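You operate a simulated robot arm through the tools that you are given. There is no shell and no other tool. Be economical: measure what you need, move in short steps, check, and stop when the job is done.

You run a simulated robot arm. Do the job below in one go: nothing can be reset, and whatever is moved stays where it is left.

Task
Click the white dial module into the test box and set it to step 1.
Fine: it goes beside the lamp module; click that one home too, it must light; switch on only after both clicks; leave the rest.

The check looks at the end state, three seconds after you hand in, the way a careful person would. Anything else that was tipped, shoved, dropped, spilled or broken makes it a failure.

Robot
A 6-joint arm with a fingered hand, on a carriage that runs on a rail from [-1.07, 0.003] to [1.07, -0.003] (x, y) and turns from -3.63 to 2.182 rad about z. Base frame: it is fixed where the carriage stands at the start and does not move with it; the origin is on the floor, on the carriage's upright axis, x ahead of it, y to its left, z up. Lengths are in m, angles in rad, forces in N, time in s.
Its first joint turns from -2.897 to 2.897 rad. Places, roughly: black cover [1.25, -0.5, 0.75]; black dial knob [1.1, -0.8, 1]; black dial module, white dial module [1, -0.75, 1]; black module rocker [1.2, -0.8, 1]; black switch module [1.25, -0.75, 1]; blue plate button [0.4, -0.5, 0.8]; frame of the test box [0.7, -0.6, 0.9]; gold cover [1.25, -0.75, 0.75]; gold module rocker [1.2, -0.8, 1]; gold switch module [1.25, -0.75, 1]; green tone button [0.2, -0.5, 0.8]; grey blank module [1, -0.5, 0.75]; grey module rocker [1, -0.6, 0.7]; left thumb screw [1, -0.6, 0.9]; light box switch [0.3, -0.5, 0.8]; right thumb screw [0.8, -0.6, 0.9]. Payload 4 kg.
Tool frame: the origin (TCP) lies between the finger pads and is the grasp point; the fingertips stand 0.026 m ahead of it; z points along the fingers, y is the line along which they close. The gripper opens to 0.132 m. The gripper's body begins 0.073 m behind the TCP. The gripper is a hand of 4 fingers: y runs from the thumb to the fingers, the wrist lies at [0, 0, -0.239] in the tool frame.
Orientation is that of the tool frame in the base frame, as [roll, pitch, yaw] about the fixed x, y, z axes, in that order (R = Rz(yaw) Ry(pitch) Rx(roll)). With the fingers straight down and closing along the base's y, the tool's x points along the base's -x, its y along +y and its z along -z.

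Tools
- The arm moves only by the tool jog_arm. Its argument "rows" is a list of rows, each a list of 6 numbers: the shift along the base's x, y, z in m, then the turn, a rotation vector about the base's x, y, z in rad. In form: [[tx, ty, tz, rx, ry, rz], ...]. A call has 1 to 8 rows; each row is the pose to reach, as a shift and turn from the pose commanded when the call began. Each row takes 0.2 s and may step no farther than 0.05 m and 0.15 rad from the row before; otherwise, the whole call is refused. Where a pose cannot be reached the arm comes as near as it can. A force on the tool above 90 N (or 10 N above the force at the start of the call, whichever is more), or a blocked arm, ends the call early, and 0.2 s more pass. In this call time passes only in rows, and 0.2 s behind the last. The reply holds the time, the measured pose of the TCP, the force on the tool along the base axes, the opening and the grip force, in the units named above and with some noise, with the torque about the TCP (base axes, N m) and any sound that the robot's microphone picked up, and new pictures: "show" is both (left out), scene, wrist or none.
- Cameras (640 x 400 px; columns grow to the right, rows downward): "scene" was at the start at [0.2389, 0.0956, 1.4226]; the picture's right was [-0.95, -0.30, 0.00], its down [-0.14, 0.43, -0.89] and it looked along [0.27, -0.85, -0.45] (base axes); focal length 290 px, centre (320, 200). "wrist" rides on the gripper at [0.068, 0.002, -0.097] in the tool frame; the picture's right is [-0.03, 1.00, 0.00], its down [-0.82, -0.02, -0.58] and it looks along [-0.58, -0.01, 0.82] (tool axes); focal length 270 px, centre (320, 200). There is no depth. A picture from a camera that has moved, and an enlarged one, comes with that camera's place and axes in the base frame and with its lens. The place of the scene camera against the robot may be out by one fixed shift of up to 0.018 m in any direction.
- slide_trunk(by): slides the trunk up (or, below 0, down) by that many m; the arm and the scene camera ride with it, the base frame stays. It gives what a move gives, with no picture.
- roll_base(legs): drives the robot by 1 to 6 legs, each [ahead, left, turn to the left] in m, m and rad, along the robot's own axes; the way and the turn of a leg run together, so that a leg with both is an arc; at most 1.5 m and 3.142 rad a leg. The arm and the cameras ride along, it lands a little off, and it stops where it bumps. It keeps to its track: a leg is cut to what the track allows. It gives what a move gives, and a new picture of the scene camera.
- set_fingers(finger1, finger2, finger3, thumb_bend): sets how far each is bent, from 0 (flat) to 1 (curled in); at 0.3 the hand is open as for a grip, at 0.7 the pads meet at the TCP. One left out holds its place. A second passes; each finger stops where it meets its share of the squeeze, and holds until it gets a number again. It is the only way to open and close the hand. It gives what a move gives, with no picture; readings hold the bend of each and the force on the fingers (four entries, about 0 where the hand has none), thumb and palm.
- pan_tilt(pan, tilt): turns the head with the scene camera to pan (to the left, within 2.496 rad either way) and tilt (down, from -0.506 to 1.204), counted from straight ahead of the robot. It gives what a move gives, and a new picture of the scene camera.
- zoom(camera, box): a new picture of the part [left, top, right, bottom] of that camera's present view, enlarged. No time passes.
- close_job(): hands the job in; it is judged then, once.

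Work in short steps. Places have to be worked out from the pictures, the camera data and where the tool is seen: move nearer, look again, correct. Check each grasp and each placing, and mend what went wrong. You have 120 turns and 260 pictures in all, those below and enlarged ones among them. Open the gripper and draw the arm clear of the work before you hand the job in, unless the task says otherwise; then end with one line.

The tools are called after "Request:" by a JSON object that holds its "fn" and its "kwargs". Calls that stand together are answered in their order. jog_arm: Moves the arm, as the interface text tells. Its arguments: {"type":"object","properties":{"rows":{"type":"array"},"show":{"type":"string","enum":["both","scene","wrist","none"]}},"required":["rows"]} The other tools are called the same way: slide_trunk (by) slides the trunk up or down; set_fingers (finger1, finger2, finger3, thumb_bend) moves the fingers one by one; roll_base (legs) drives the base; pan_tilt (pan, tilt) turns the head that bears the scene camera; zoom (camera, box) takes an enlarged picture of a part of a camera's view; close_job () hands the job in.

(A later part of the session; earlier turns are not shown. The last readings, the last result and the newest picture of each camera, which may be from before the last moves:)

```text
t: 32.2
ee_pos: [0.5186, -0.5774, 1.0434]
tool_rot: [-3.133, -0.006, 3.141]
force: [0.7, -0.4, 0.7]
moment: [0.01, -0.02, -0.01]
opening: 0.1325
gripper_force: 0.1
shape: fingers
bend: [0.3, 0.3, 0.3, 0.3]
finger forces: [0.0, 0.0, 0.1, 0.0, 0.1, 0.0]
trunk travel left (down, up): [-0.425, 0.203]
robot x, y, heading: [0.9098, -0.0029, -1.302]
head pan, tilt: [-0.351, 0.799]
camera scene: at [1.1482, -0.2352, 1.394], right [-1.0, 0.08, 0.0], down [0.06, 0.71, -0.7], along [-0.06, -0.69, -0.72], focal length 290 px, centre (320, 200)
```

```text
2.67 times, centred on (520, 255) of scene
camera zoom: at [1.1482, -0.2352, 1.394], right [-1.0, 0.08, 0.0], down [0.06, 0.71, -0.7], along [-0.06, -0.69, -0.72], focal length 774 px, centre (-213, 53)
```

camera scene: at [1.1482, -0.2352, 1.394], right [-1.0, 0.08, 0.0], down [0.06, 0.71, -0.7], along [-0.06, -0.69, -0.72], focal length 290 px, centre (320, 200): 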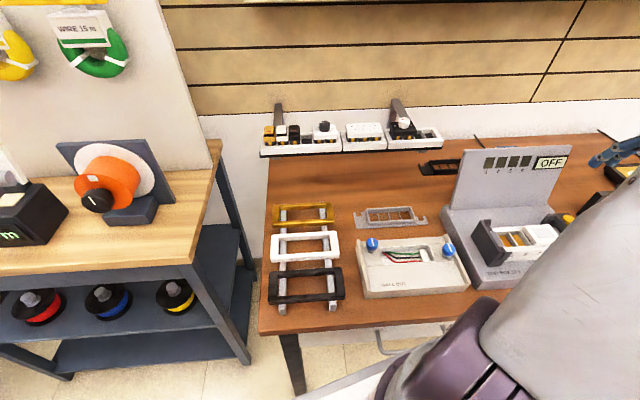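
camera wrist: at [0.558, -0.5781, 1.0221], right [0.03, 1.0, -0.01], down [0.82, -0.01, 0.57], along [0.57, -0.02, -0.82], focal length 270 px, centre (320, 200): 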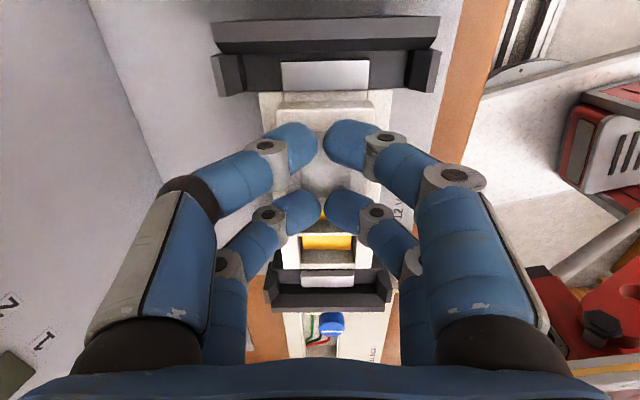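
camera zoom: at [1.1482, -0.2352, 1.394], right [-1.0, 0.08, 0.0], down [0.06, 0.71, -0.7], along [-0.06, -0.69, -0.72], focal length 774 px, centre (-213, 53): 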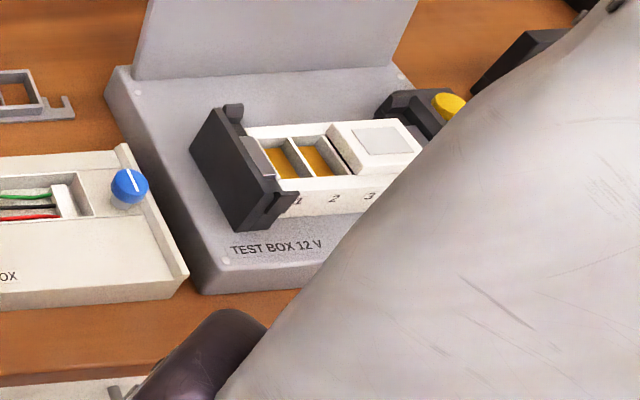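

The lamp top is now ~1 cm lower and sits on the frame. Next I rise and go to the tray to view the dial module from close.

Request:
{"fn": "jog_arm", "kwargs": {"rows": [[0.0, 0, 0.05, 0, 0, 0], [0.0, 0, 0.1, 0, 0, 0], [0.0, 0, 0.15, 0, 0, 0], [0.0, 0, 0.2, 0, 0, 0], [0.048, -0.01, 0.2, 0, 0, 0], [0.096, -0.02, 0.2, 0, 0, 0], [0.144, -0.03, 0.2, 0, 0, 0], [0.19, -0.04, 0.2, 0, 0, 0]], "show": "none"}}

Request:
{"fn": "jog_arm", "kwargs": {"rows": [[0.048, -0.01, 0.0, 0, 0, 0], [0.096, -0.02, 0, 0, 0, 0], [0.144, -0.03, 0, 0, 0, 0], [0.18, -0.06, 0, 0, 0, 0], [0.2, -0.1, 0, 0, 0, 0]], "show": "both"}}

Request:
{"fn": "zoom", "kwargs": {"camera": "wrist", "box": [200, 100, 440, 250]}}

```text
t: 34.0
ee_pos: [0.7072, -0.6173, 1.243]
tool_rot: [-3.134, -0.007, 3.14]
force: [-0.7, 0.1, -0.1]
moment: [0.03, -0.03, -0.01]
opening: 0.1325
gripper_force: 0.1
shape: fingers
bend: [0.3, 0.3, 0.3, 0.3]
finger forces: [0.0, 0.1, 0.0, 0.0, 0.0, 0.1]
trunk travel left (down, up): [-0.425, 0.203]
robot x, y, heading: [0.9113, -0.0022, -1.299]
head pan, tilt: [-0.351, 0.799]
```

```text
t: 35.2
ee_pos: [0.9036, -0.7174, 1.2435]
tool_rot: [-3.132, -0.007, -3.142]
force: [0.9, 0.7, 0.9]
moment: [-0.03, -0.02, 0.02]
opening: 0.1323
gripper_force: 0.0
shape: fingers
bend: [0.3, 0.3, 0.3, 0.3]
finger forces: [0.2, 0.0, 0.1, 0.0, 0.0, 0.0]
trunk travel left (down, up): [-0.425, 0.203]
robot x, y, heading: [0.9053, -0.0035, -1.301]
head pan, tilt: [-0.351, 0.799]
camera scene: at [1.1481, -0.2345, 1.3941], right [-1.0, 0.08, 0.0], down [0.06, 0.71, -0.7], along [-0.06, -0.7, -0.72], focal length 290 px, centre (320, 200)
camera wrist: at [0.8361, -0.7157, 1.3397], right [0.03, 1.0, -0.01], down [0.82, -0.02, 0.57], along [0.57, -0.02, -0.82], focal length 270 px, centre (320, 200)
```

scene: 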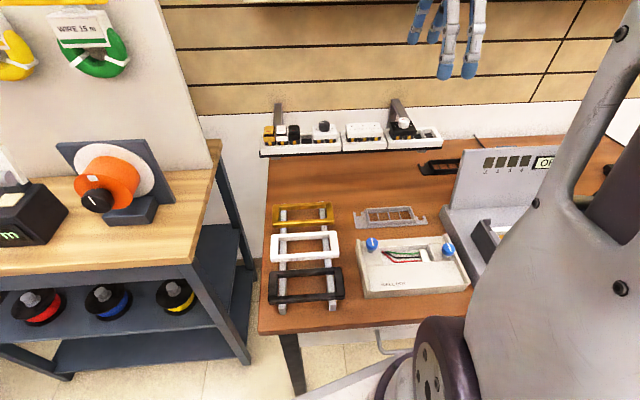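
wrist: 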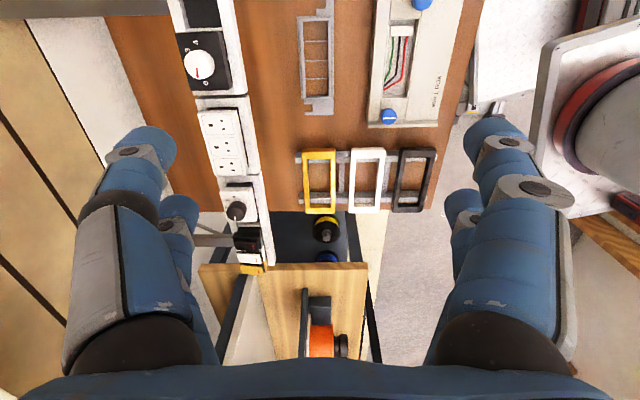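

```text
2.67 times, centred on (320, 175) of wrist
camera zoom: at [0.8361, -0.7157, 1.3397], right [0.03, 1.0, -0.01], down [0.82, -0.02, 0.57], along [0.57, -0.02, -0.82], focal length 721 px, centre (320, 267)
```

zoom: 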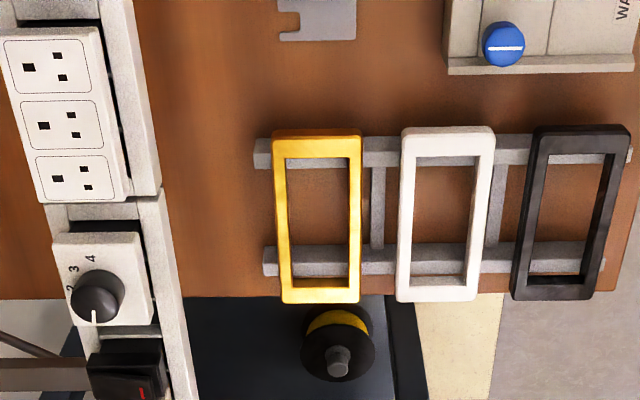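

The dial knob is around (1.075,−0.84,1.02). I move nearer for a better look at digits and the surrounding clearances.

Request:
{"fn": "jog_arm", "kwargs": {"rows": [[0.02, -0.02, -0.03, 0, 0, 0], [0.03, -0.04, -0.06, -0.009, -0.007, 0], [0.05, -0.07, -0.08, -0.009, -0.007, 0], [0.06, -0.1, -0.1, -0.009, -0.007, 0]], "show": "both"}}

Request:
{"fn": "zoom", "kwargs": {"camera": "wrist", "box": [220, 120, 380, 260]}}

```text
t: 36.2
ee_pos: [0.9348, -0.8144, 1.1406]
tool_rot: [-3.12, 0.021, -3.115]
force: [-0.4, 1.1, 0.4]
moment: [-0.02, -0.02, 0.0]
opening: 0.1327
gripper_force: 0.0
shape: fingers
bend: [0.3, 0.3, 0.3, 0.3]
finger forces: [0.0, 0.0, 0.0, 0.0, 0.0, 0.0]
out of reach, approached as far as the arm can: row 1, 2, 3, 4
trunk travel left (down, up): [-0.425, 0.203]
robot x, y, heading: [0.9073, -0.0072, -1.304]
head pan, tilt: [-0.351, 0.799]
camera scene: at [1.1481, -0.2344, 1.3941], right [-1.0, 0.08, 0.0], down [0.06, 0.71, -0.7], along [-0.06, -0.7, -0.72], focal length 290 px, centre (320, 200)
camera wrist: at [0.8636, -0.8134, 1.2353], right [0.0, 1.0, -0.02], down [0.8, 0.01, 0.6], along [0.6, -0.02, -0.8], focal length 270 px, centre (320, 200)
```

scene: 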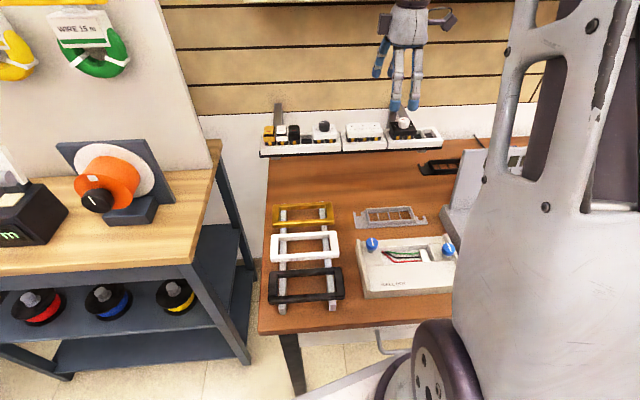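
wrist: 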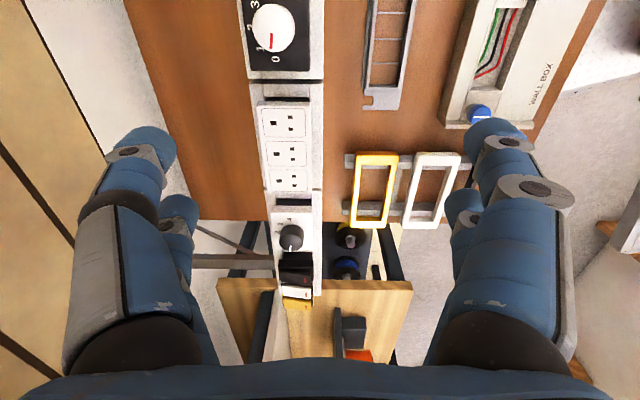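

```text
2.86 times, centred on (300, 190) of wrist
camera zoom: at [0.8636, -0.8134, 1.2353], right [0.0, 1.0, -0.02], down [0.8, 0.01, 0.6], along [0.6, -0.02, -0.8], focal length 772 px, centre (377, 229)
```

zoom: 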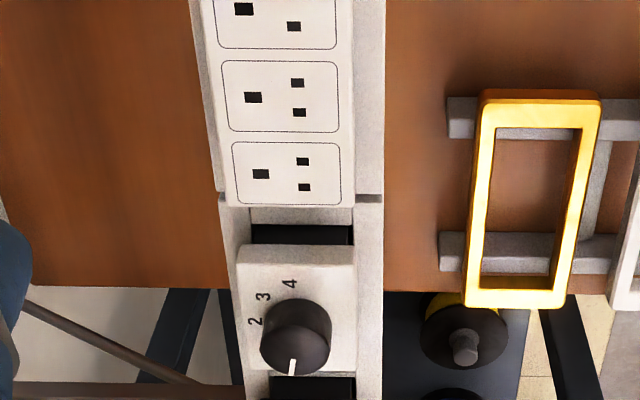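

The arm ran out of reach sideways; the tray is better served from farther along the rail. I shift the base +x by 0.12 m (hand stays clear above the tray).

Request:
{"fn": "roll_base", "kwargs": {"legs": [[0.032, 0.116, 0]]}}

Request:
{"fn": "zoom", "kwargs": {"camera": "wrist", "box": [220, 60, 420, 200]}}

```text
t: 37.5
ee_pos: [1.0563, -0.8136, 1.1393]
tool_rot: [-3.121, 0.02, -3.116]
force: [-0.1, 0.3, 0.3]
moment: [-0.03, -0.04, -0.01]
opening: 0.1329
gripper_force: 0.1
shape: fingers
bend: [0.3, 0.3, 0.3, 0.3]
finger forces: [0.1, 0.1, 0.1, 0.0, 0.1, 0.1]
trunk travel left (down, up): [-0.425, 0.203]
robot x, y, heading: [1.0312, -0.0027, -1.3]
head pan, tilt: [-0.351, 0.799]
camera scene: at [1.2689, -0.2352, 1.394], right [-1.0, 0.08, 0.0], down [0.06, 0.71, -0.7], along [-0.06, -0.69, -0.72], focal length 290 px, centre (320, 200)
```

scene: 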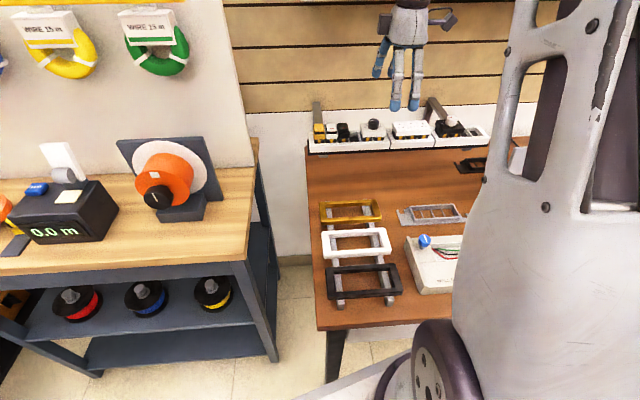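

```text
2.86 times, centred on (320, 130) of wrist
camera zoom: at [0.9847, -0.8142, 1.2348], right [0.0, 1.0, -0.02], down [0.8, 0.01, 0.6], along [0.6, -0.02, -0.8], focal length 772 px, centre (320, 400)
```

zoom: 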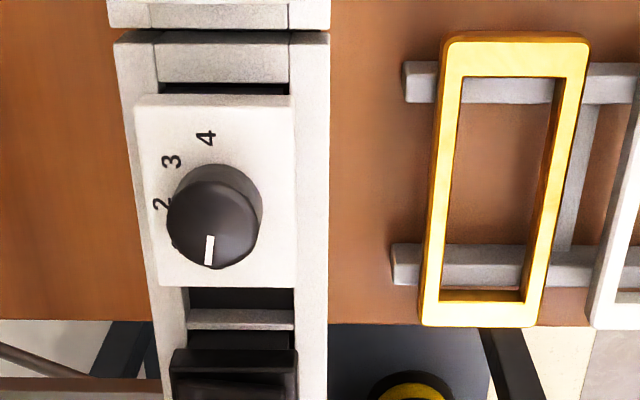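

Dial: knob top ≈ (1.082,−0.852,1.016), plate ≈ 0.06×0.05, pointer toward +x (the "0"); digits run 0→4 from +x via −y to −x. I align above it at safe height.

Request:
{"fn": "jog_arm", "kwargs": {"rows": [[0.012, -0.02, 0.0, 0.01, 0.01, -0.013], [0.025, -0.038, -0.01, 0.02, 0.02, -0.026]], "show": "wrist"}}

```text
t: 38.1
ee_pos: [1.0513, -0.8482, 1.1295]
tool_rot: [-3.135, 0.023, -3.114]
force: [0.3, 0.6, 0.1]
moment: [-0.06, -0.02, 0.01]
opening: 0.1327
gripper_force: 0.1
shape: fingers
bend: [0.3, 0.3, 0.3, 0.3]
finger forces: [0.0, 0.2, 0.0, 0.0, 0.0, 0.0]
out of reach, approached as far as the arm can: row 1, 2
trunk travel left (down, up): [-0.425, 0.203]
robot x, y, heading: [1.0319, -0.0021, -1.302]
head pan, tilt: [-0.351, 0.799]
camera wrist: at [0.9811, -0.8491, 1.2246], right [0.0, 1.0, 0.0], down [0.8, 0.0, 0.6], along [0.6, 0.0, -0.8], focal length 270 px, centre (320, 200)
```

wrist: 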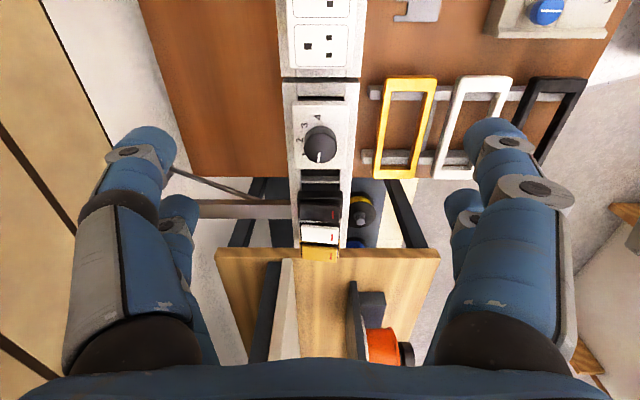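

The arm can't go further +x with this wrist angle. I retract slightly and turn the base left by 0.3 rad so the tray lies more to the arm's comfortable side.

Request:
{"fn": "jog_arm", "kwargs": {"rows": [[-0.03, 0.02, 0.02, 0, 0, 0], [-0.07, 0.04, 0.04, 0, 0, 0], [-0.115, 0.05, 0.05, 0, 0, 0], [-0.16, 0.06, 0.05, 0, 0, 0], [-0.2, 0.08, 0.05, 0, 0, 0]], "show": "none"}}

Request:
{"fn": "roll_base", "kwargs": {"legs": [[0, 0, 0.3]]}}

```text
t: 39.3
ee_pos: [0.8509, -0.7684, 1.1764]
tool_rot: [3.142, 0.003, -3.141]
force: [0.2, 0.0, 0.1]
moment: [0.01, 0.04, -0.02]
opening: 0.1324
gripper_force: 0.0
shape: fingers
bend: [0.3, 0.3, 0.3, 0.3]
finger forces: [0.0, 0.1, 0.0, 0.1, 0.0, 0.0]
trunk travel left (down, up): [-0.425, 0.203]
robot x, y, heading: [1.0283, -0.0049, -1.298]
head pan, tilt: [-0.351, 0.799]
```

```text
t: 40.6
ee_pos: [1.0859, -0.7866, 1.1761]
tool_rot: [3.14, 0.001, -2.838]
force: [0.0, 0.5, 0.3]
moment: [-0.02, -0.03, 0.03]
opening: 0.1329
gripper_force: 0.1
shape: fingers
bend: [0.3, 0.3, 0.3, 0.3]
finger forces: [0.1, 0.0, 0.1, 0.0, 0.1, 0.1]
trunk travel left (down, up): [-0.425, 0.203]
robot x, y, heading: [1.029, -0.0031, -1.001]
head pan, tilt: [-0.351, 0.799]
camera scene: at [1.3256, -0.1563, 1.394], right [-0.98, -0.22, 0.0], down [-0.16, 0.7, -0.7], along [0.15, -0.68, -0.72], focal length 290 px, centre (320, 200)
```

scene: 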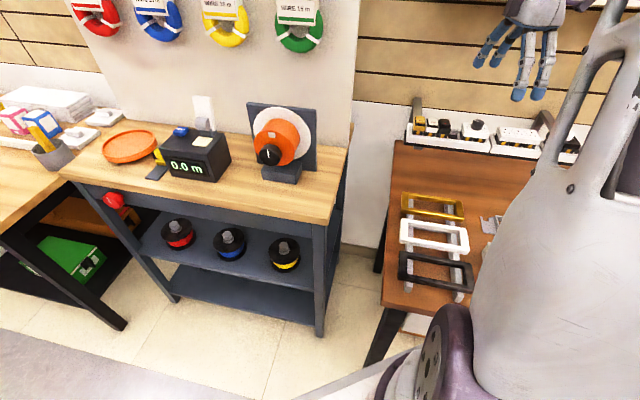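

Now rotate the tool yaw back by −0.3 and move over the dial.

Request:
{"fn": "jog_arm", "kwargs": {"rows": [[0, -0.02, -0.01, 0, 0, -0.1], [-0.003, -0.045, -0.03, 0, 0, -0.2], [-0.005, -0.065, -0.05, 0, 0, -0.3]], "show": "both"}}

```text
t: 41.5
ee_pos: [1.0809, -0.8508, 1.1265]
tool_rot: [3.139, 0.002, -3.141]
force: [-0.3, 0.1, -0.3]
moment: [-0.03, 0.01, 0.03]
opening: 0.1325
gripper_force: 0.1
shape: fingers
bend: [0.3, 0.3, 0.3, 0.3]
finger forces: [0.0, 0.0, 0.0, 0.0, 0.0, 0.0]
trunk travel left (down, up): [-0.425, 0.203]
robot x, y, heading: [1.0274, -0.0001, -1.002]
head pan, tilt: [-0.351, 0.799]
camera scene: at [1.3256, -0.1559, 1.394], right [-0.98, -0.22, 0.0], down [-0.16, 0.7, -0.7], along [0.15, -0.68, -0.72], focal length 290 px, centre (320, 200)
camera wrist: at [1.0123, -0.8505, 1.2226], right [0.03, 1.0, 0.0], down [0.82, -0.02, 0.58], along [0.58, -0.01, -0.82], focal length 270 px, centre (320, 200)
```

scene: 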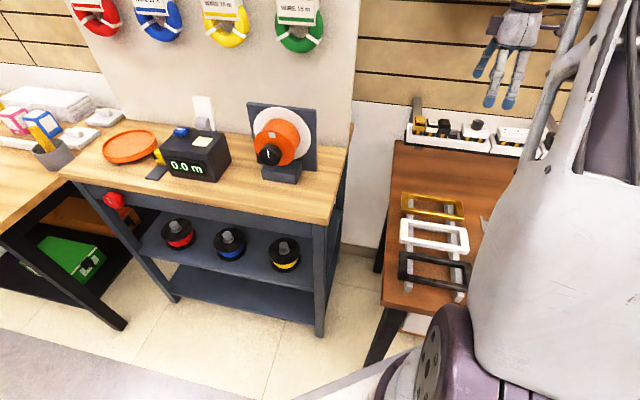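
wrist: 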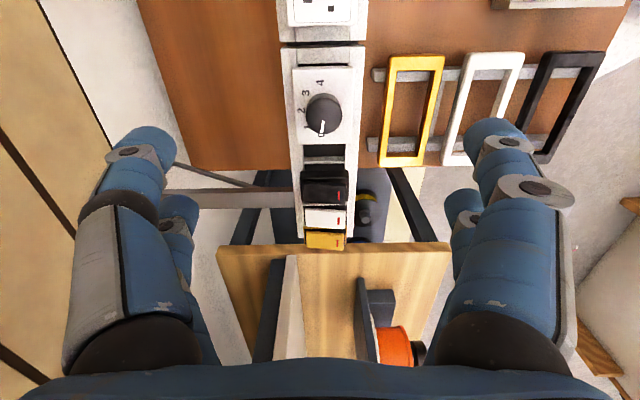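

Reachable now. Zoom to refine alignment.

Request:
{"fn": "zoom", "kwargs": {"camera": "wrist", "box": [265, 40, 385, 180]}}

Request:
{"fn": "zoom", "kwargs": {"camera": "scene", "box": [395, 0, 555, 160]}}

```text
2.86 times, centred on (325, 110) of wrist
camera zoom: at [1.0123, -0.8505, 1.2226], right [0.03, 1.0, 0.0], down [0.82, -0.02, 0.58], along [0.58, -0.01, -0.82], focal length 772 px, centre (306, 457)
```

zoom: 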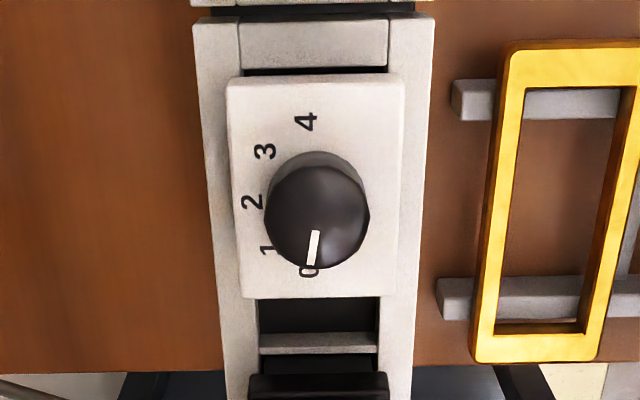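

```text
2.50 times, centred on (475, 80) of scene
camera zoom: at [1.3256, -0.1559, 1.394], right [-0.98, -0.22, 0.0], down [-0.16, 0.7, -0.7], along [0.15, -0.68, -0.72], focal length 725 px, centre (-68, 500)
```

zoom: 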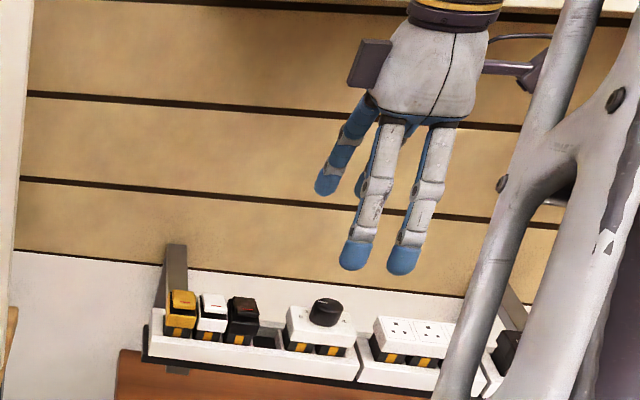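

Plate centre ≈ (1.081,−0.849), top z≈0.996; pointer at 0 and "1" is 45° toward −y. I pre-shape the hand narrower and descend in steps.

Request:
{"fn": "set_fingers", "kwargs": {"finger1": 0.45, "finger2": 0.45, "finger3": 0.45, "thumb_bend": 0.45}}

Request:
{"fn": "jog_arm", "kwargs": {"rows": [[0, 0.002, -0.04, 0, 0, 0], [0, 0.002, -0.08, 0, 0, 0], [0, 0.002, -0.11, 0, 0, 0]], "show": "both"}}

Request:
{"fn": "zoom", "kwargs": {"camera": "scene", "box": [395, 0, 555, 160]}}

```text
t: 42.5
ee_pos: [1.081, -0.8507, 1.1261]
tool_rot: [3.141, 0.002, -3.14]
force: [0.1, -0.3, 0.7]
moment: [-0.01, 0.0, -0.01]
opening: 0.0835
gripper_force: 0.0
shape: fingers
bend: [0.45, 0.45, 0.45, 0.45]
finger forces: [0.0, 0.0, 0.0, 0.0, 0.0, 0.0]
trunk travel left (down, up): [-0.425, 0.203]
robot x, y, heading: [1.0264, 0.001, -0.999]
head pan, tilt: [-0.351, 0.799]
```

```text
t: 43.2
ee_pos: [1.0821, -0.8499, 1.0191]
tool_rot: [-3.14, 0.002, -3.14]
force: [0.9, 1.0, 0.2]
moment: [-0.03, 0.0, -0.02]
opening: 0.0831
gripper_force: 0.0
shape: fingers
bend: [0.45, 0.45, 0.45, 0.45]
finger forces: [0.0, 0.1, 0.0, 0.0, 0.0, 0.1]
trunk travel left (down, up): [-0.425, 0.203]
robot x, y, heading: [1.0301, -0.0011, -0.997]
head pan, tilt: [-0.351, 0.799]
camera scene: at [1.3256, -0.156, 1.394], right [-0.98, -0.22, 0.0], down [-0.16, 0.7, -0.7], along [0.15, -0.68, -0.72], focal length 290 px, centre (320, 200)
camera wrist: at [1.0132, -0.8486, 1.1145], right [0.02, 1.0, 0.0], down [0.82, -0.02, 0.58], along [0.58, -0.01, -0.82], focal length 270 px, centre (320, 200)
```

scene: 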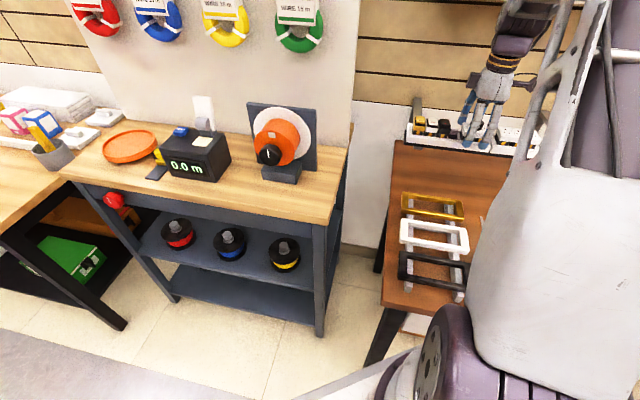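
wrist: 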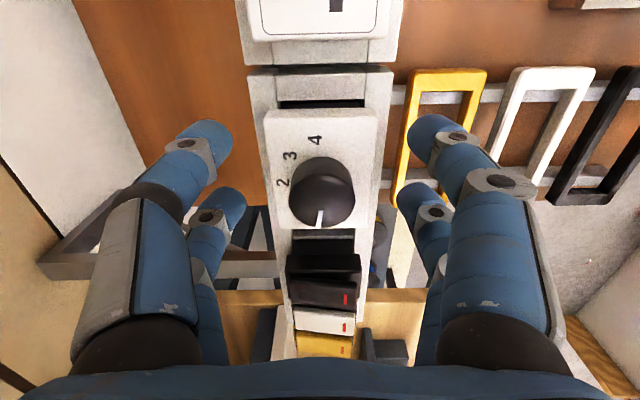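

```text
2.50 times, centred on (475, 80) of scene
camera zoom: at [1.3256, -0.156, 1.394], right [-0.98, -0.22, 0.0], down [-0.16, 0.7, -0.7], along [0.15, -0.68, -0.72], focal length 725 px, centre (-68, 500)
```

zoom: 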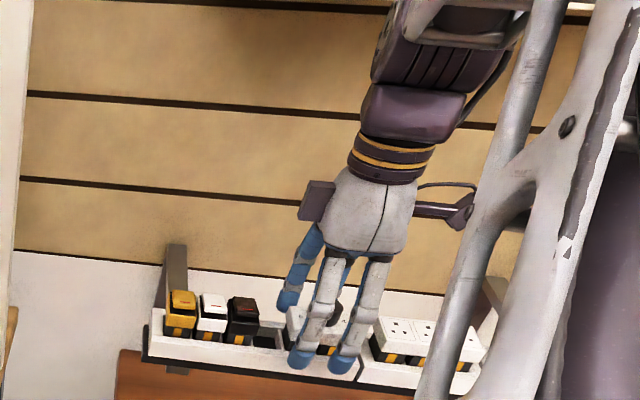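

Fingers straddle the plate well. Descend the last 2 cm and close stepwise.

Request:
{"fn": "jog_arm", "kwargs": {"rows": [[0.002, 0.001, -0.012, 0, 0, 0], [0.002, 0.001, -0.021, 0, 0, 0]], "show": "none"}}

Request:
{"fn": "set_fingers", "kwargs": {"finger1": 0.6, "finger2": 0.6, "finger3": 0.6, "thumb_bend": 0.6}}

Request:
{"fn": "zoom", "kwargs": {"camera": "wrist", "box": [160, 60, 480, 260]}}

```text
t: 43.9
ee_pos: [1.0854, -0.8479, 0.9957]
tool_rot: [-3.142, 0.002, -3.139]
force: [0.4, 0.2, -0.3]
moment: [0.0, 0.03, -0.02]
opening: 0.0834
gripper_force: 0.1
shape: fingers
bend: [0.45, 0.45, 0.45, 0.45]
finger forces: [0.0, 0.0, 0.0, 0.0, 0.0, 0.0]
trunk travel left (down, up): [-0.425, 0.203]
robot x, y, heading: [1.0292, -0.0046, -1.001]
head pan, tilt: [-0.351, 0.799]
```

```text
t: 44.9
ee_pos: [1.085, -0.847, 0.9969]
tool_rot: [3.14, 0.002, -3.14]
force: [1.3, -4.3, -3.0]
moment: [-0.13, 0.04, 0.02]
opening: 0.0621
gripper_force: 13.6
shape: fingers
bend: [0.51, 0.52, 0.51, 0.55]
finger forces: [5.8, 5.7, 6.8, 0.0, 9.8, 0.1]
trunk travel left (down, up): [-0.425, 0.203]
robot x, y, heading: [1.0365, -0.0056, -1.0]
head pan, tilt: [-0.351, 0.799]
```

```text
2.00 times, centred on (320, 160) of wrist
camera zoom: at [1.0158, -0.8472, 1.0921], right [0.02, 1.0, 0.0], down [0.82, -0.02, 0.58], along [0.58, -0.01, -0.82], focal length 541 px, centre (320, 280)
```

zoom: 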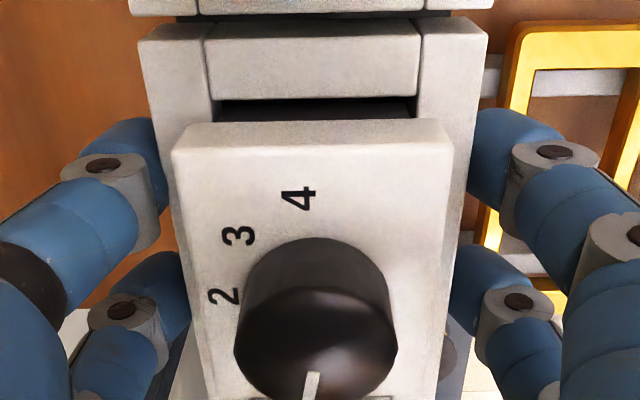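

The opening of 0.062 means the fingertips are on the tray rim, not the plate. I open and raise ~1.2 cm before regripping.

Request:
{"fn": "set_fingers", "kwargs": {"finger1": 0.45, "finger2": 0.45, "finger3": 0.45, "thumb_bend": 0.45}}

Request:
{"fn": "jog_arm", "kwargs": {"rows": [[0, -0.001, 0.012, 0, 0, 0]], "show": "none"}}

Request:
{"fn": "set_fingers", "kwargs": {"finger1": 0.6, "finger2": 0.6, "finger3": 0.6, "thumb_bend": 0.6}}

Request:
{"fn": "zoom", "kwargs": {"camera": "wrist", "box": [160, 60, 480, 260]}}

```text
t: 45.9
ee_pos: [1.0842, -0.8473, 0.9961]
tool_rot: [-3.141, 0.002, -3.141]
force: [0.8, -0.2, 0.5]
moment: [0.0, -0.01, 0.0]
opening: 0.0823
gripper_force: 0.1
shape: fingers
bend: [0.45, 0.45, 0.45, 0.45]
finger forces: [0.0, 0.0, 0.0, 0.1, 0.0, 0.0]
trunk travel left (down, up): [-0.425, 0.203]
robot x, y, heading: [1.0268, -0.0028, -0.999]
head pan, tilt: [-0.351, 0.799]
```

```text
t: 46.2
ee_pos: [1.0857, -0.849, 1.0097]
tool_rot: [3.141, 0.001, -3.139]
force: [-1.5, 0.5, -0.5]
moment: [0.0, 0.01, -0.01]
opening: 0.082
gripper_force: 0.1
shape: fingers
bend: [0.45, 0.45, 0.45, 0.45]
finger forces: [0.0, 0.0, 0.0, 0.0, 0.0, 0.1]
trunk travel left (down, up): [-0.425, 0.203]
robot x, y, heading: [1.0287, -0.0048, -0.999]
head pan, tilt: [-0.351, 0.799]
```

```text
t: 47.2
ee_pos: [1.0855, -0.8478, 1.0082]
tool_rot: [3.141, 0.001, -3.14]
force: [0.0, -2.6, 1.0]
moment: [-0.1, 0.0, 0.05]
opening: 0.0619
gripper_force: 13.9
shape: fingers
bend: [0.51, 0.51, 0.52, 0.55]
finger forces: [6.4, 6.4, 6.1, 0.0, 9.3, 0.0]
trunk travel left (down, up): [-0.425, 0.203]
robot x, y, heading: [1.0296, -0.0028, -0.999]
head pan, tilt: [-0.351, 0.799]
```

```text
2.00 times, centred on (320, 160) of wrist
camera zoom: at [1.0156, -0.8482, 1.1041], right [0.02, 1.0, 0.0], down [0.82, -0.02, 0.58], along [0.58, -0.01, -0.82], focal length 541 px, centre (320, 280)
```

zoom: 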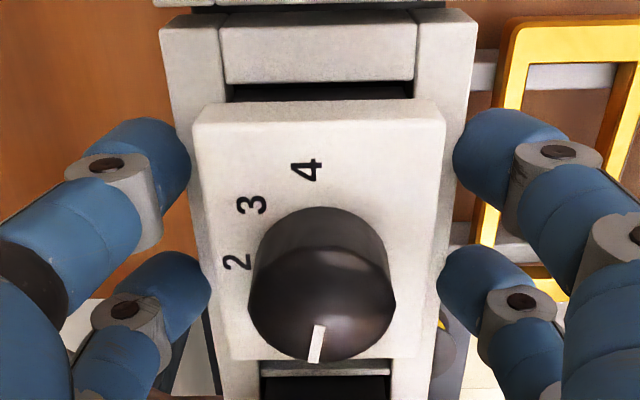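

Now the tips look against the plate edges above the rim. I lift 1.5 cm gently and see whether the module comes along.

Request:
{"fn": "jog_arm", "kwargs": {"rows": [[0, 0, 0.005, 0, 0, 0], [0, 0, 0.01, 0, 0, 0], [0, 0, 0.015, 0, 0, 0]], "show": "both"}}

Request:
{"fn": "zoom", "kwargs": {"camera": "scene", "box": [395, 50, 555, 170]}}

```text
t: 48.0
ee_pos: [1.0844, -0.8487, 1.0221]
tool_rot: [3.141, 0.002, -3.14]
force: [0.3, 0.0, 0.2]
moment: [0.03, 0.05, 0.01]
opening: 0.0411
gripper_force: 3.5
shape: fingers
bend: [0.57, 0.58, 0.57, 0.59]
finger forces: [2.2, 1.6, 1.7, 0.0, 2.3, 0.0]
trunk travel left (down, up): [-0.425, 0.203]
robot x, y, heading: [1.0284, -0.0034, -1.0]
head pan, tilt: [-0.351, 0.799]
camera scene: at [1.3256, -0.1564, 1.394], right [-0.98, -0.22, 0.0], down [-0.16, 0.7, -0.7], along [0.15, -0.68, -0.72], focal length 290 px, centre (320, 200)
camera wrist: at [1.0149, -0.8483, 1.1187], right [0.02, 1.0, 0.0], down [0.81, -0.02, 0.58], along [0.58, -0.01, -0.82], focal length 270 px, centre (320, 200)
```

scene: 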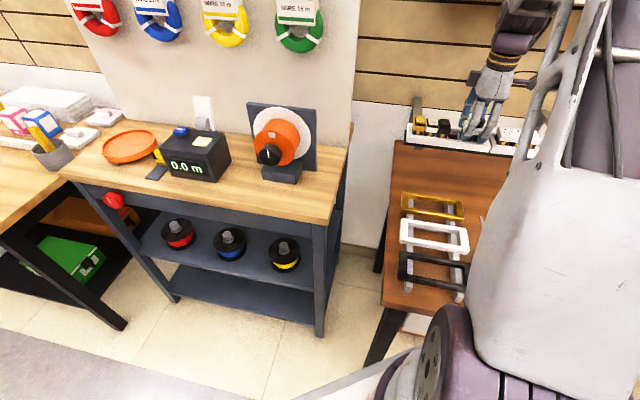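
wrist: 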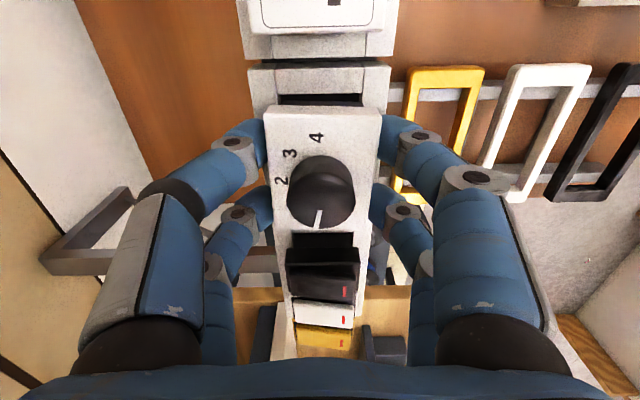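

```text
3.33 times, centred on (475, 110) of scene
camera zoom: at [1.3256, -0.1564, 1.394], right [-0.98, -0.22, 0.0], down [-0.16, 0.7, -0.7], along [0.15, -0.68, -0.72], focal length 967 px, centre (-197, 500)
```

zoom: 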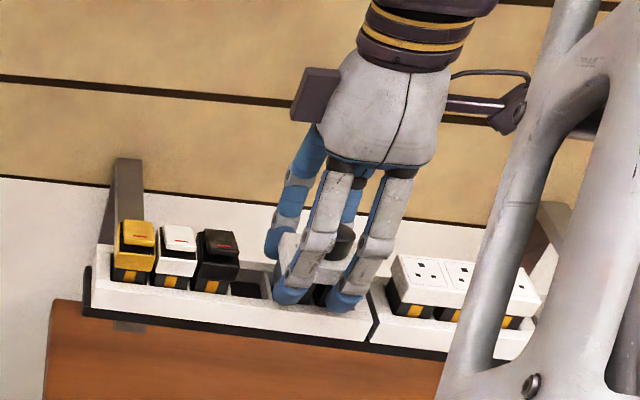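

The tips slipped over the rim and now squeeze at 0.041 — the module body. I tighten the grip and look.

Request:
{"fn": "set_fingers", "kwargs": {"finger1": 0.66, "finger2": 0.66, "finger3": 0.66, "thumb_bend": 0.66}}

Request:
{"fn": "zoom", "kwargs": {"camera": "wrist", "box": [160, 60, 480, 260]}}

```text
t: 49.0
ee_pos: [1.0846, -0.8488, 1.023]
tool_rot: [3.141, 0.003, -3.141]
force: [0.3, -0.3, -1.2]
moment: [0.0, 0.01, -0.02]
opening: 0.0388
gripper_force: 11.5
shape: fingers
bend: [0.58, 0.6, 0.6, 0.62]
finger forces: [6.3, 5.0, 4.7, 0.0, 7.4, 0.0]
trunk travel left (down, up): [-0.425, 0.203]
robot x, y, heading: [1.0287, -0.0028, -0.996]
head pan, tilt: [-0.351, 0.799]
```

```text
2.00 times, centred on (320, 160) of wrist
camera zoom: at [1.0149, -0.8484, 1.1187], right [0.02, 1.0, 0.0], down [0.82, -0.02, 0.58], along [0.58, -0.01, -0.82], focal length 541 px, centre (320, 280)
```

zoom: 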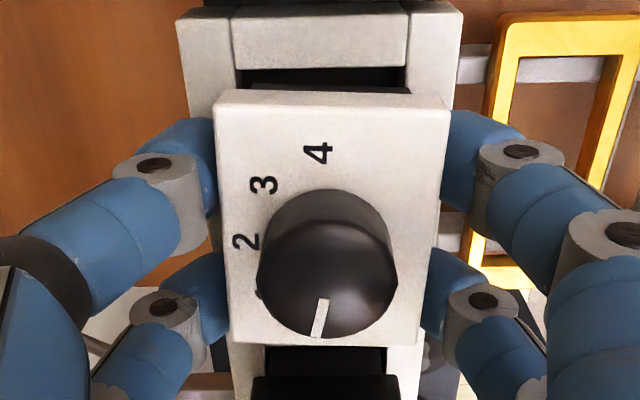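

The tips are tucked under the plate on the module body — a good hold. I lift slowly.

Request:
{"fn": "jog_arm", "kwargs": {"rows": [[0, 0, 0.01, 0, 0, 0], [0, 0, 0.02, 0, 0, 0], [0, 0, 0.035, 0, 0, 0], [0, 0, 0.05, 0, 0, 0]], "show": "wrist"}}

Request:
{"fn": "zoom", "kwargs": {"camera": "scene", "box": [395, 50, 555, 170]}}

```text
t: 50.0
ee_pos: [1.0849, -0.8498, 1.0731]
tool_rot: [3.141, 0.001, -3.14]
force: [-0.1, 0.1, -0.7]
moment: [0.01, -0.01, 0.0]
opening: 0.039
gripper_force: 11.6
shape: fingers
bend: [0.58, 0.6, 0.6, 0.62]
finger forces: [6.3, 5.0, 4.6, 0.1, 7.6, 0.1]
trunk travel left (down, up): [-0.425, 0.203]
robot x, y, heading: [1.0308, -0.0028, -0.994]
head pan, tilt: [-0.351, 0.799]
camera wrist: at [1.0165, -0.8494, 1.1683], right [0.02, 1.0, 0.0], down [0.82, -0.02, 0.58], along [0.58, -0.01, -0.82], focal length 270 px, centre (320, 200)
```

wrist: 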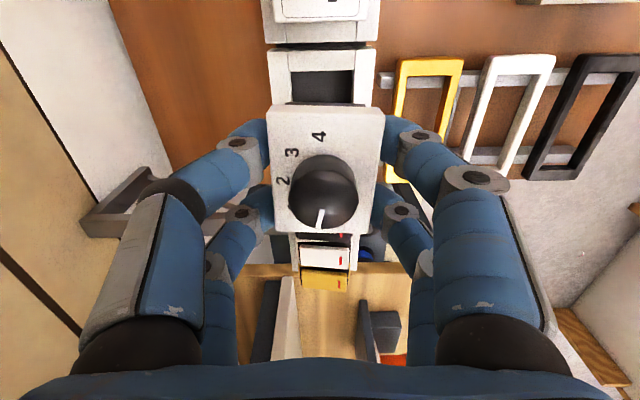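

```text
3.33 times, centred on (475, 110) of scene
camera zoom: at [1.3256, -0.1565, 1.3939], right [-0.98, -0.22, 0.0], down [-0.16, 0.7, -0.7], along [0.15, -0.68, -0.72], focal length 967 px, centre (-197, 500)
```

zoom: 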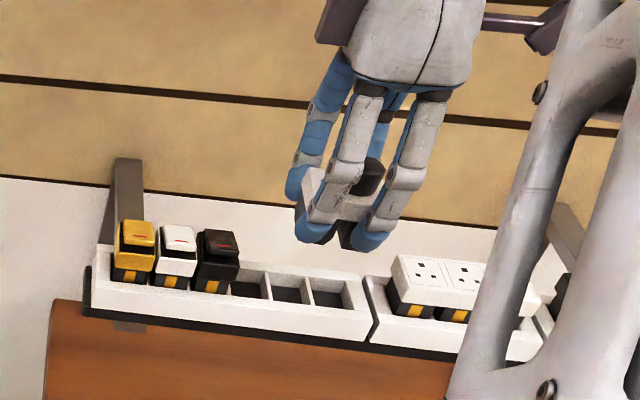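

The module is held upright. I carry it up and away from the shelf, heading toward the test box.

Request:
{"fn": "jog_arm", "kwargs": {"rows": [[-0.01, 0.04, 0.02, 0, 0, 0], [-0.03, 0.08, 0.04, 0, 0, 0], [-0.05, 0.12, 0.06, 0, 0, 0], [-0.085, 0.15, 0.07, 0, 0, 0], [-0.125, 0.175, 0.07, 0, 0, 0], [-0.165, 0.2, 0.07, 0, 0, 0], [-0.21, 0.22, 0.07, 0, 0, 0], [-0.25, 0.24, 0.07, 0, 0, 0]], "show": "none"}}

Request:
{"fn": "jog_arm", "kwargs": {"rows": [[-0.045, 0.016, 0.0, 0, 0, 0], [-0.075, 0.032, 0, 0, 0, 0]], "show": "both"}}

```text
t: 51.9
ee_pos: [0.835, -0.6067, 1.1401]
tool_rot: [-3.141, 0.003, -3.14]
force: [1.4, -0.6, -0.7]
moment: [0.01, 0.06, -0.03]
opening: 0.0385
gripper_force: 11.4
shape: fingers
bend: [0.58, 0.6, 0.6, 0.62]
finger forces: [6.2, 4.8, 4.5, 0.0, 7.3, 0.1]
trunk travel left (down, up): [-0.425, 0.203]
robot x, y, heading: [1.0296, -0.0041, -0.998]
head pan, tilt: [-0.351, 0.799]
```

```text
t: 52.5
ee_pos: [0.7609, -0.5769, 1.1407]
tool_rot: [-3.141, 0.002, -3.14]
force: [0.0, -0.7, -1.2]
moment: [0.01, 0.01, -0.03]
opening: 0.0384
gripper_force: 11.1
shape: fingers
bend: [0.58, 0.6, 0.6, 0.62]
finger forces: [6.1, 4.8, 4.4, 0.1, 7.1, 0.0]
trunk travel left (down, up): [-0.425, 0.203]
robot x, y, heading: [1.0294, -0.0025, -1.002]
head pan, tilt: [-0.351, 0.799]
camera scene: at [1.3258, -0.1564, 1.3939], right [-0.98, -0.22, 0.0], down [-0.16, 0.7, -0.7], along [0.15, -0.68, -0.72], focal length 290 px, centre (320, 200)
camera wrist: at [0.6919, -0.5757, 1.2368], right [0.02, 1.0, 0.0], down [0.82, -0.02, 0.58], along [0.58, -0.01, -0.82], focal length 270 px, centre (320, 200)
```

scene: 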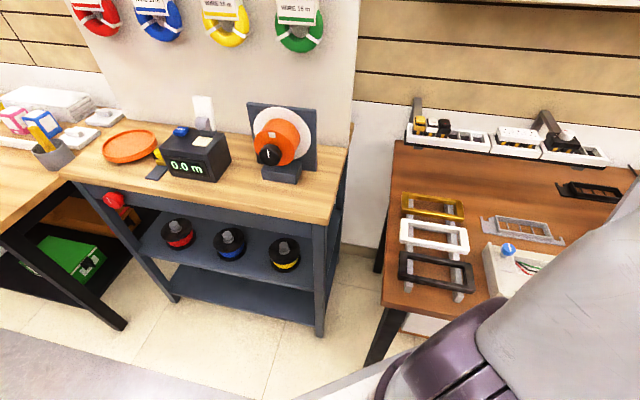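
wrist: 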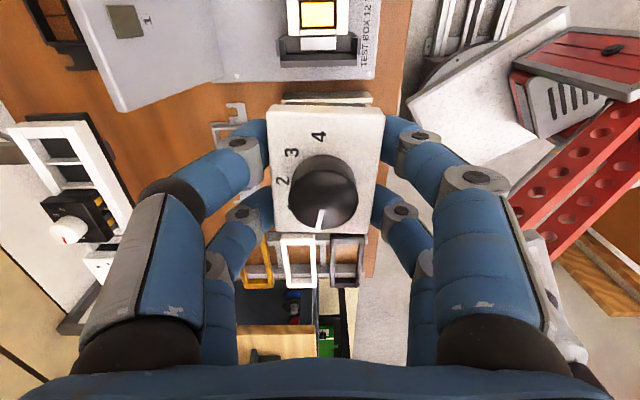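

I shift 7 cm toward −x so the slots appear just below the camera axis.

Request:
{"fn": "jog_arm", "kwargs": {"rows": [[-0.035, 0.0, 0.0, 0, 0, 0], [-0.07, 0.0, 0, 0, 0, 0]], "show": "none"}}

Request:
{"fn": "zoom", "kwargs": {"camera": "wrist", "box": [240, 0, 400, 110]}}

```text
t: 53.0
ee_pos: [0.6923, -0.5785, 1.1419]
tool_rot: [-3.141, 0.003, -3.138]
force: [0.3, -0.9, 0.2]
moment: [-0.01, 0.01, 0.0]
opening: 0.0385
gripper_force: 10.9
shape: fingers
bend: [0.58, 0.6, 0.6, 0.62]
finger forces: [6.1, 4.7, 4.4, 0.0, 7.1, 0.0]
trunk travel left (down, up): [-0.425, 0.203]
robot x, y, heading: [1.0282, -0.0037, -0.996]
head pan, tilt: [-0.351, 0.799]
```

```text
3.64 times, centred on (320, 55) of wrist
camera zoom: at [0.623, -0.5782, 1.237], right [0.02, 1.0, 0.0], down [0.81, -0.02, 0.58], along [0.58, -0.01, -0.82], focal length 983 px, centre (320, 727)
```

zoom: 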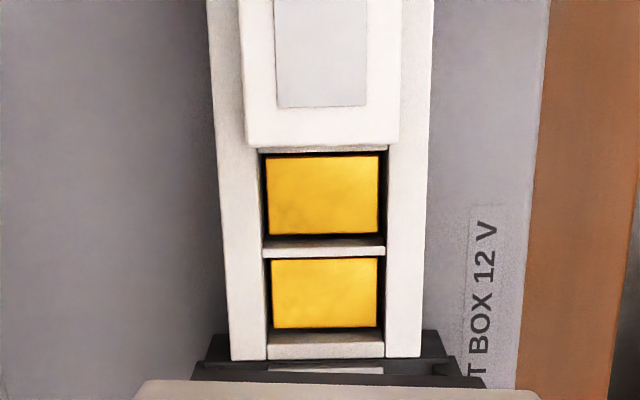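

Clear measurement: dial target centre is (0.6835, −0.577). Now I measure the held module relative to the hand.

Request:
{"fn": "zoom", "kwargs": {"camera": "wrist", "box": [240, 90, 400, 250]}}

```text
2.50 times, centred on (320, 170) of wrist
camera zoom: at [0.623, -0.5782, 1.237], right [0.02, 1.0, 0.0], down [0.81, -0.02, 0.58], along [0.58, -0.01, -0.82], focal length 676 px, centre (320, 275)
```

zoom: 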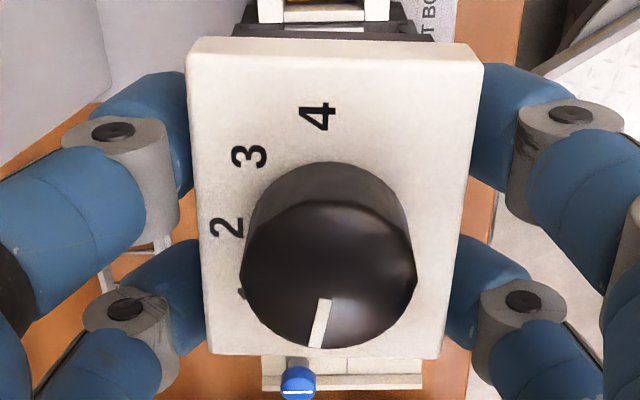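

Held module: centre ≈ TCP + (−0.004, +0.001), plate ≈ 1.3 cm below TCP, twisted about −0.045 rad. I correct the twist, align, and descend to just above the slots.

Request:
{"fn": "jog_arm", "kwargs": {"rows": [[-0.004, 0.0005, -0.03, 0, 0, 0.045], [-0.004, 0.0005, -0.07, 0, 0, 0.045], [-0.004, 0.0005, -0.11, 0, 0, 0.045], [-0.004, 0.0005, -0.15, 0, 0, 0.045], [-0.004, 0.0005, -0.185, 0, 0, 0.045]], "show": "wrist"}}

Request:
{"fn": "zoom", "kwargs": {"camera": "wrist", "box": [220, 30, 420, 250]}}

```text
t: 54.2
ee_pos: [0.6821, -0.5769, 0.9555]
tool_rot: [-3.14, 0.001, -3.094]
force: [0.1, 0.4, -0.5]
moment: [-0.02, -0.03, 0.01]
opening: 0.0384
gripper_force: 11.1
shape: fingers
bend: [0.58, 0.6, 0.6, 0.62]
finger forces: [6.1, 4.7, 4.4, 0.1, 7.0, 0.0]
trunk travel left (down, up): [-0.425, 0.203]
robot x, y, heading: [1.028, -0.0047, -1.004]
head pan, tilt: [-0.351, 0.799]
camera wrist: at [0.6126, -0.5791, 1.0508], right [-0.02, 1.0, 0.0], down [0.82, 0.02, 0.58], along [0.58, 0.01, -0.82], focal length 270 px, centre (320, 200)
```

wrist: 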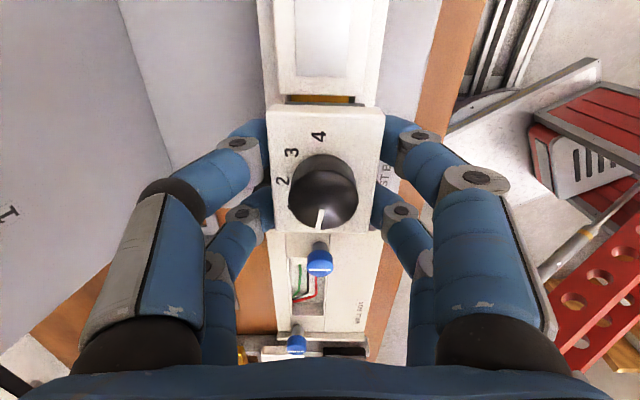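

```text
1.82 times, centred on (320, 140) of wrist
camera zoom: at [0.6126, -0.5791, 1.0508], right [-0.02, 1.0, 0.0], down [0.82, 0.02, 0.58], along [0.58, 0.01, -0.82], focal length 491 px, centre (320, 309)
```

zoom: 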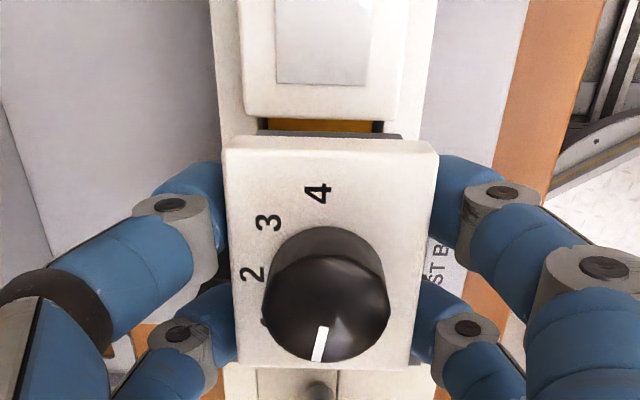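

Module needs +0.007 in x and −0.0015 in y. I correct and descend in small steps watching force.

Request:
{"fn": "jog_arm", "kwargs": {"rows": [[0.007, -0.0015, 0.0, 0, 0, 0], [0.007, -0.0015, -0.01, 0, 0, 0], [0.007, -0.0015, -0.02, 0, 0, 0]], "show": "none"}}

Request:
{"fn": "zoom", "kwargs": {"camera": "wrist", "box": [220, 30, 420, 250]}}

```text
t: 55.0
ee_pos: [0.6896, -0.5782, 0.936]
tool_rot: [-3.141, 0.002, -3.095]
force: [-0.6, -0.2, -0.6]
moment: [0.0, -0.02, 0.0]
opening: 0.0382
gripper_force: 11.0
shape: fingers
bend: [0.58, 0.6, 0.6, 0.62]
finger forces: [6.1, 4.7, 4.3, 0.1, 7.0, 0.0]
trunk travel left (down, up): [-0.425, 0.203]
robot x, y, heading: [1.0312, -0.0016, -0.999]
head pan, tilt: [-0.351, 0.799]
```

```text
1.82 times, centred on (320, 140) of wrist
camera zoom: at [0.621, -0.581, 1.0319], right [-0.02, 1.0, 0.0], down [0.81, 0.02, 0.58], along [0.58, 0.01, -0.81], focal length 491 px, centre (320, 309)
```

zoom: 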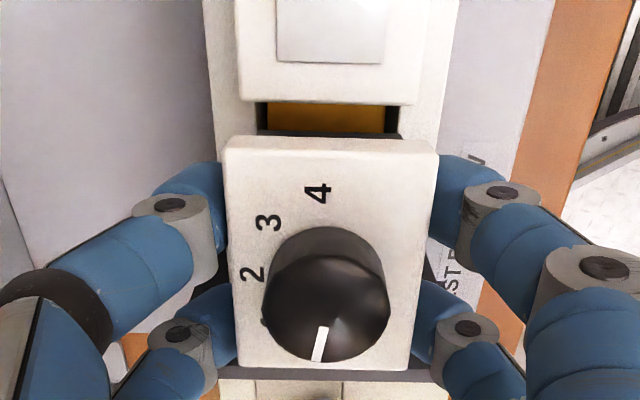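

Alignment is good (dial edge ~1 mm from lamp edge). I continue down in 4 mm steps until light contact.

Request:
{"fn": "jog_arm", "kwargs": {"rows": [[0, -0.0005, -0.006, 0, 0, 0], [0, -0.0005, -0.012, 0, 0, 0], [0, -0.0005, -0.018, 0, 0, 0]], "show": "none"}}

Request:
{"fn": "zoom", "kwargs": {"camera": "wrist", "box": [220, 30, 420, 250]}}

```text
t: 55.9
ee_pos: [0.6921, -0.5774, 0.9194]
tool_rot: [-3.14, 0.002, -3.095]
force: [-0.3, -0.5, -1.5]
moment: [0.01, 0.0, 0.01]
opening: 0.0385
gripper_force: 11.5
shape: fingers
bend: [0.58, 0.6, 0.6, 0.62]
finger forces: [6.0, 4.8, 4.4, 0.1, 7.1, 0.0]
trunk travel left (down, up): [-0.425, 0.203]
robot x, y, heading: [1.0281, -0.0018, -0.998]
head pan, tilt: [-0.351, 0.799]
```

```text
1.82 times, centred on (320, 140) of wrist
camera zoom: at [0.622, -0.5809, 1.0158], right [-0.02, 1.0, 0.0], down [0.81, 0.02, 0.58], along [0.58, 0.01, -0.82], focal length 491 px, centre (320, 309)
```

zoom: 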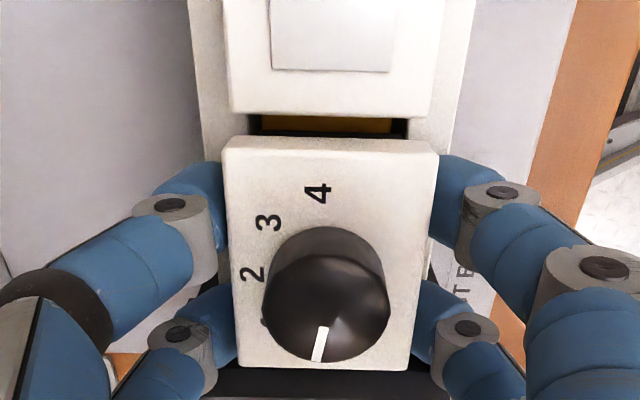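

The dial plate is now about 1 cm above the seated lamp plate; still no contact force. Continue down gently.

Request:
{"fn": "jog_arm", "kwargs": {"rows": [[-0.001, -0.0005, -0.003, 0, 0, 0], [-0.001, -0.0005, -0.006, 0, 0, 0]], "show": "none"}}

```text
t: 56.5
ee_pos: [0.6901, -0.5791, 0.9166]
tool_rot: [-3.141, 0.0, -3.094]
force: [2.9, 4.3, 27.6]
moment: [0.68, -0.1, -0.17]
opening: 0.0386
gripper_force: 24.6
shape: fingers
bend: [0.61, 0.61, 0.61, 0.63]
finger forces: [20.4, 13.3, 9.0, 0.0, 6.7, 0.0]
trunk travel left (down, up): [-0.425, 0.203]
robot x, y, heading: [1.0299, 0.0004, -0.998]
head pan, tilt: [-0.351, 0.799]
```

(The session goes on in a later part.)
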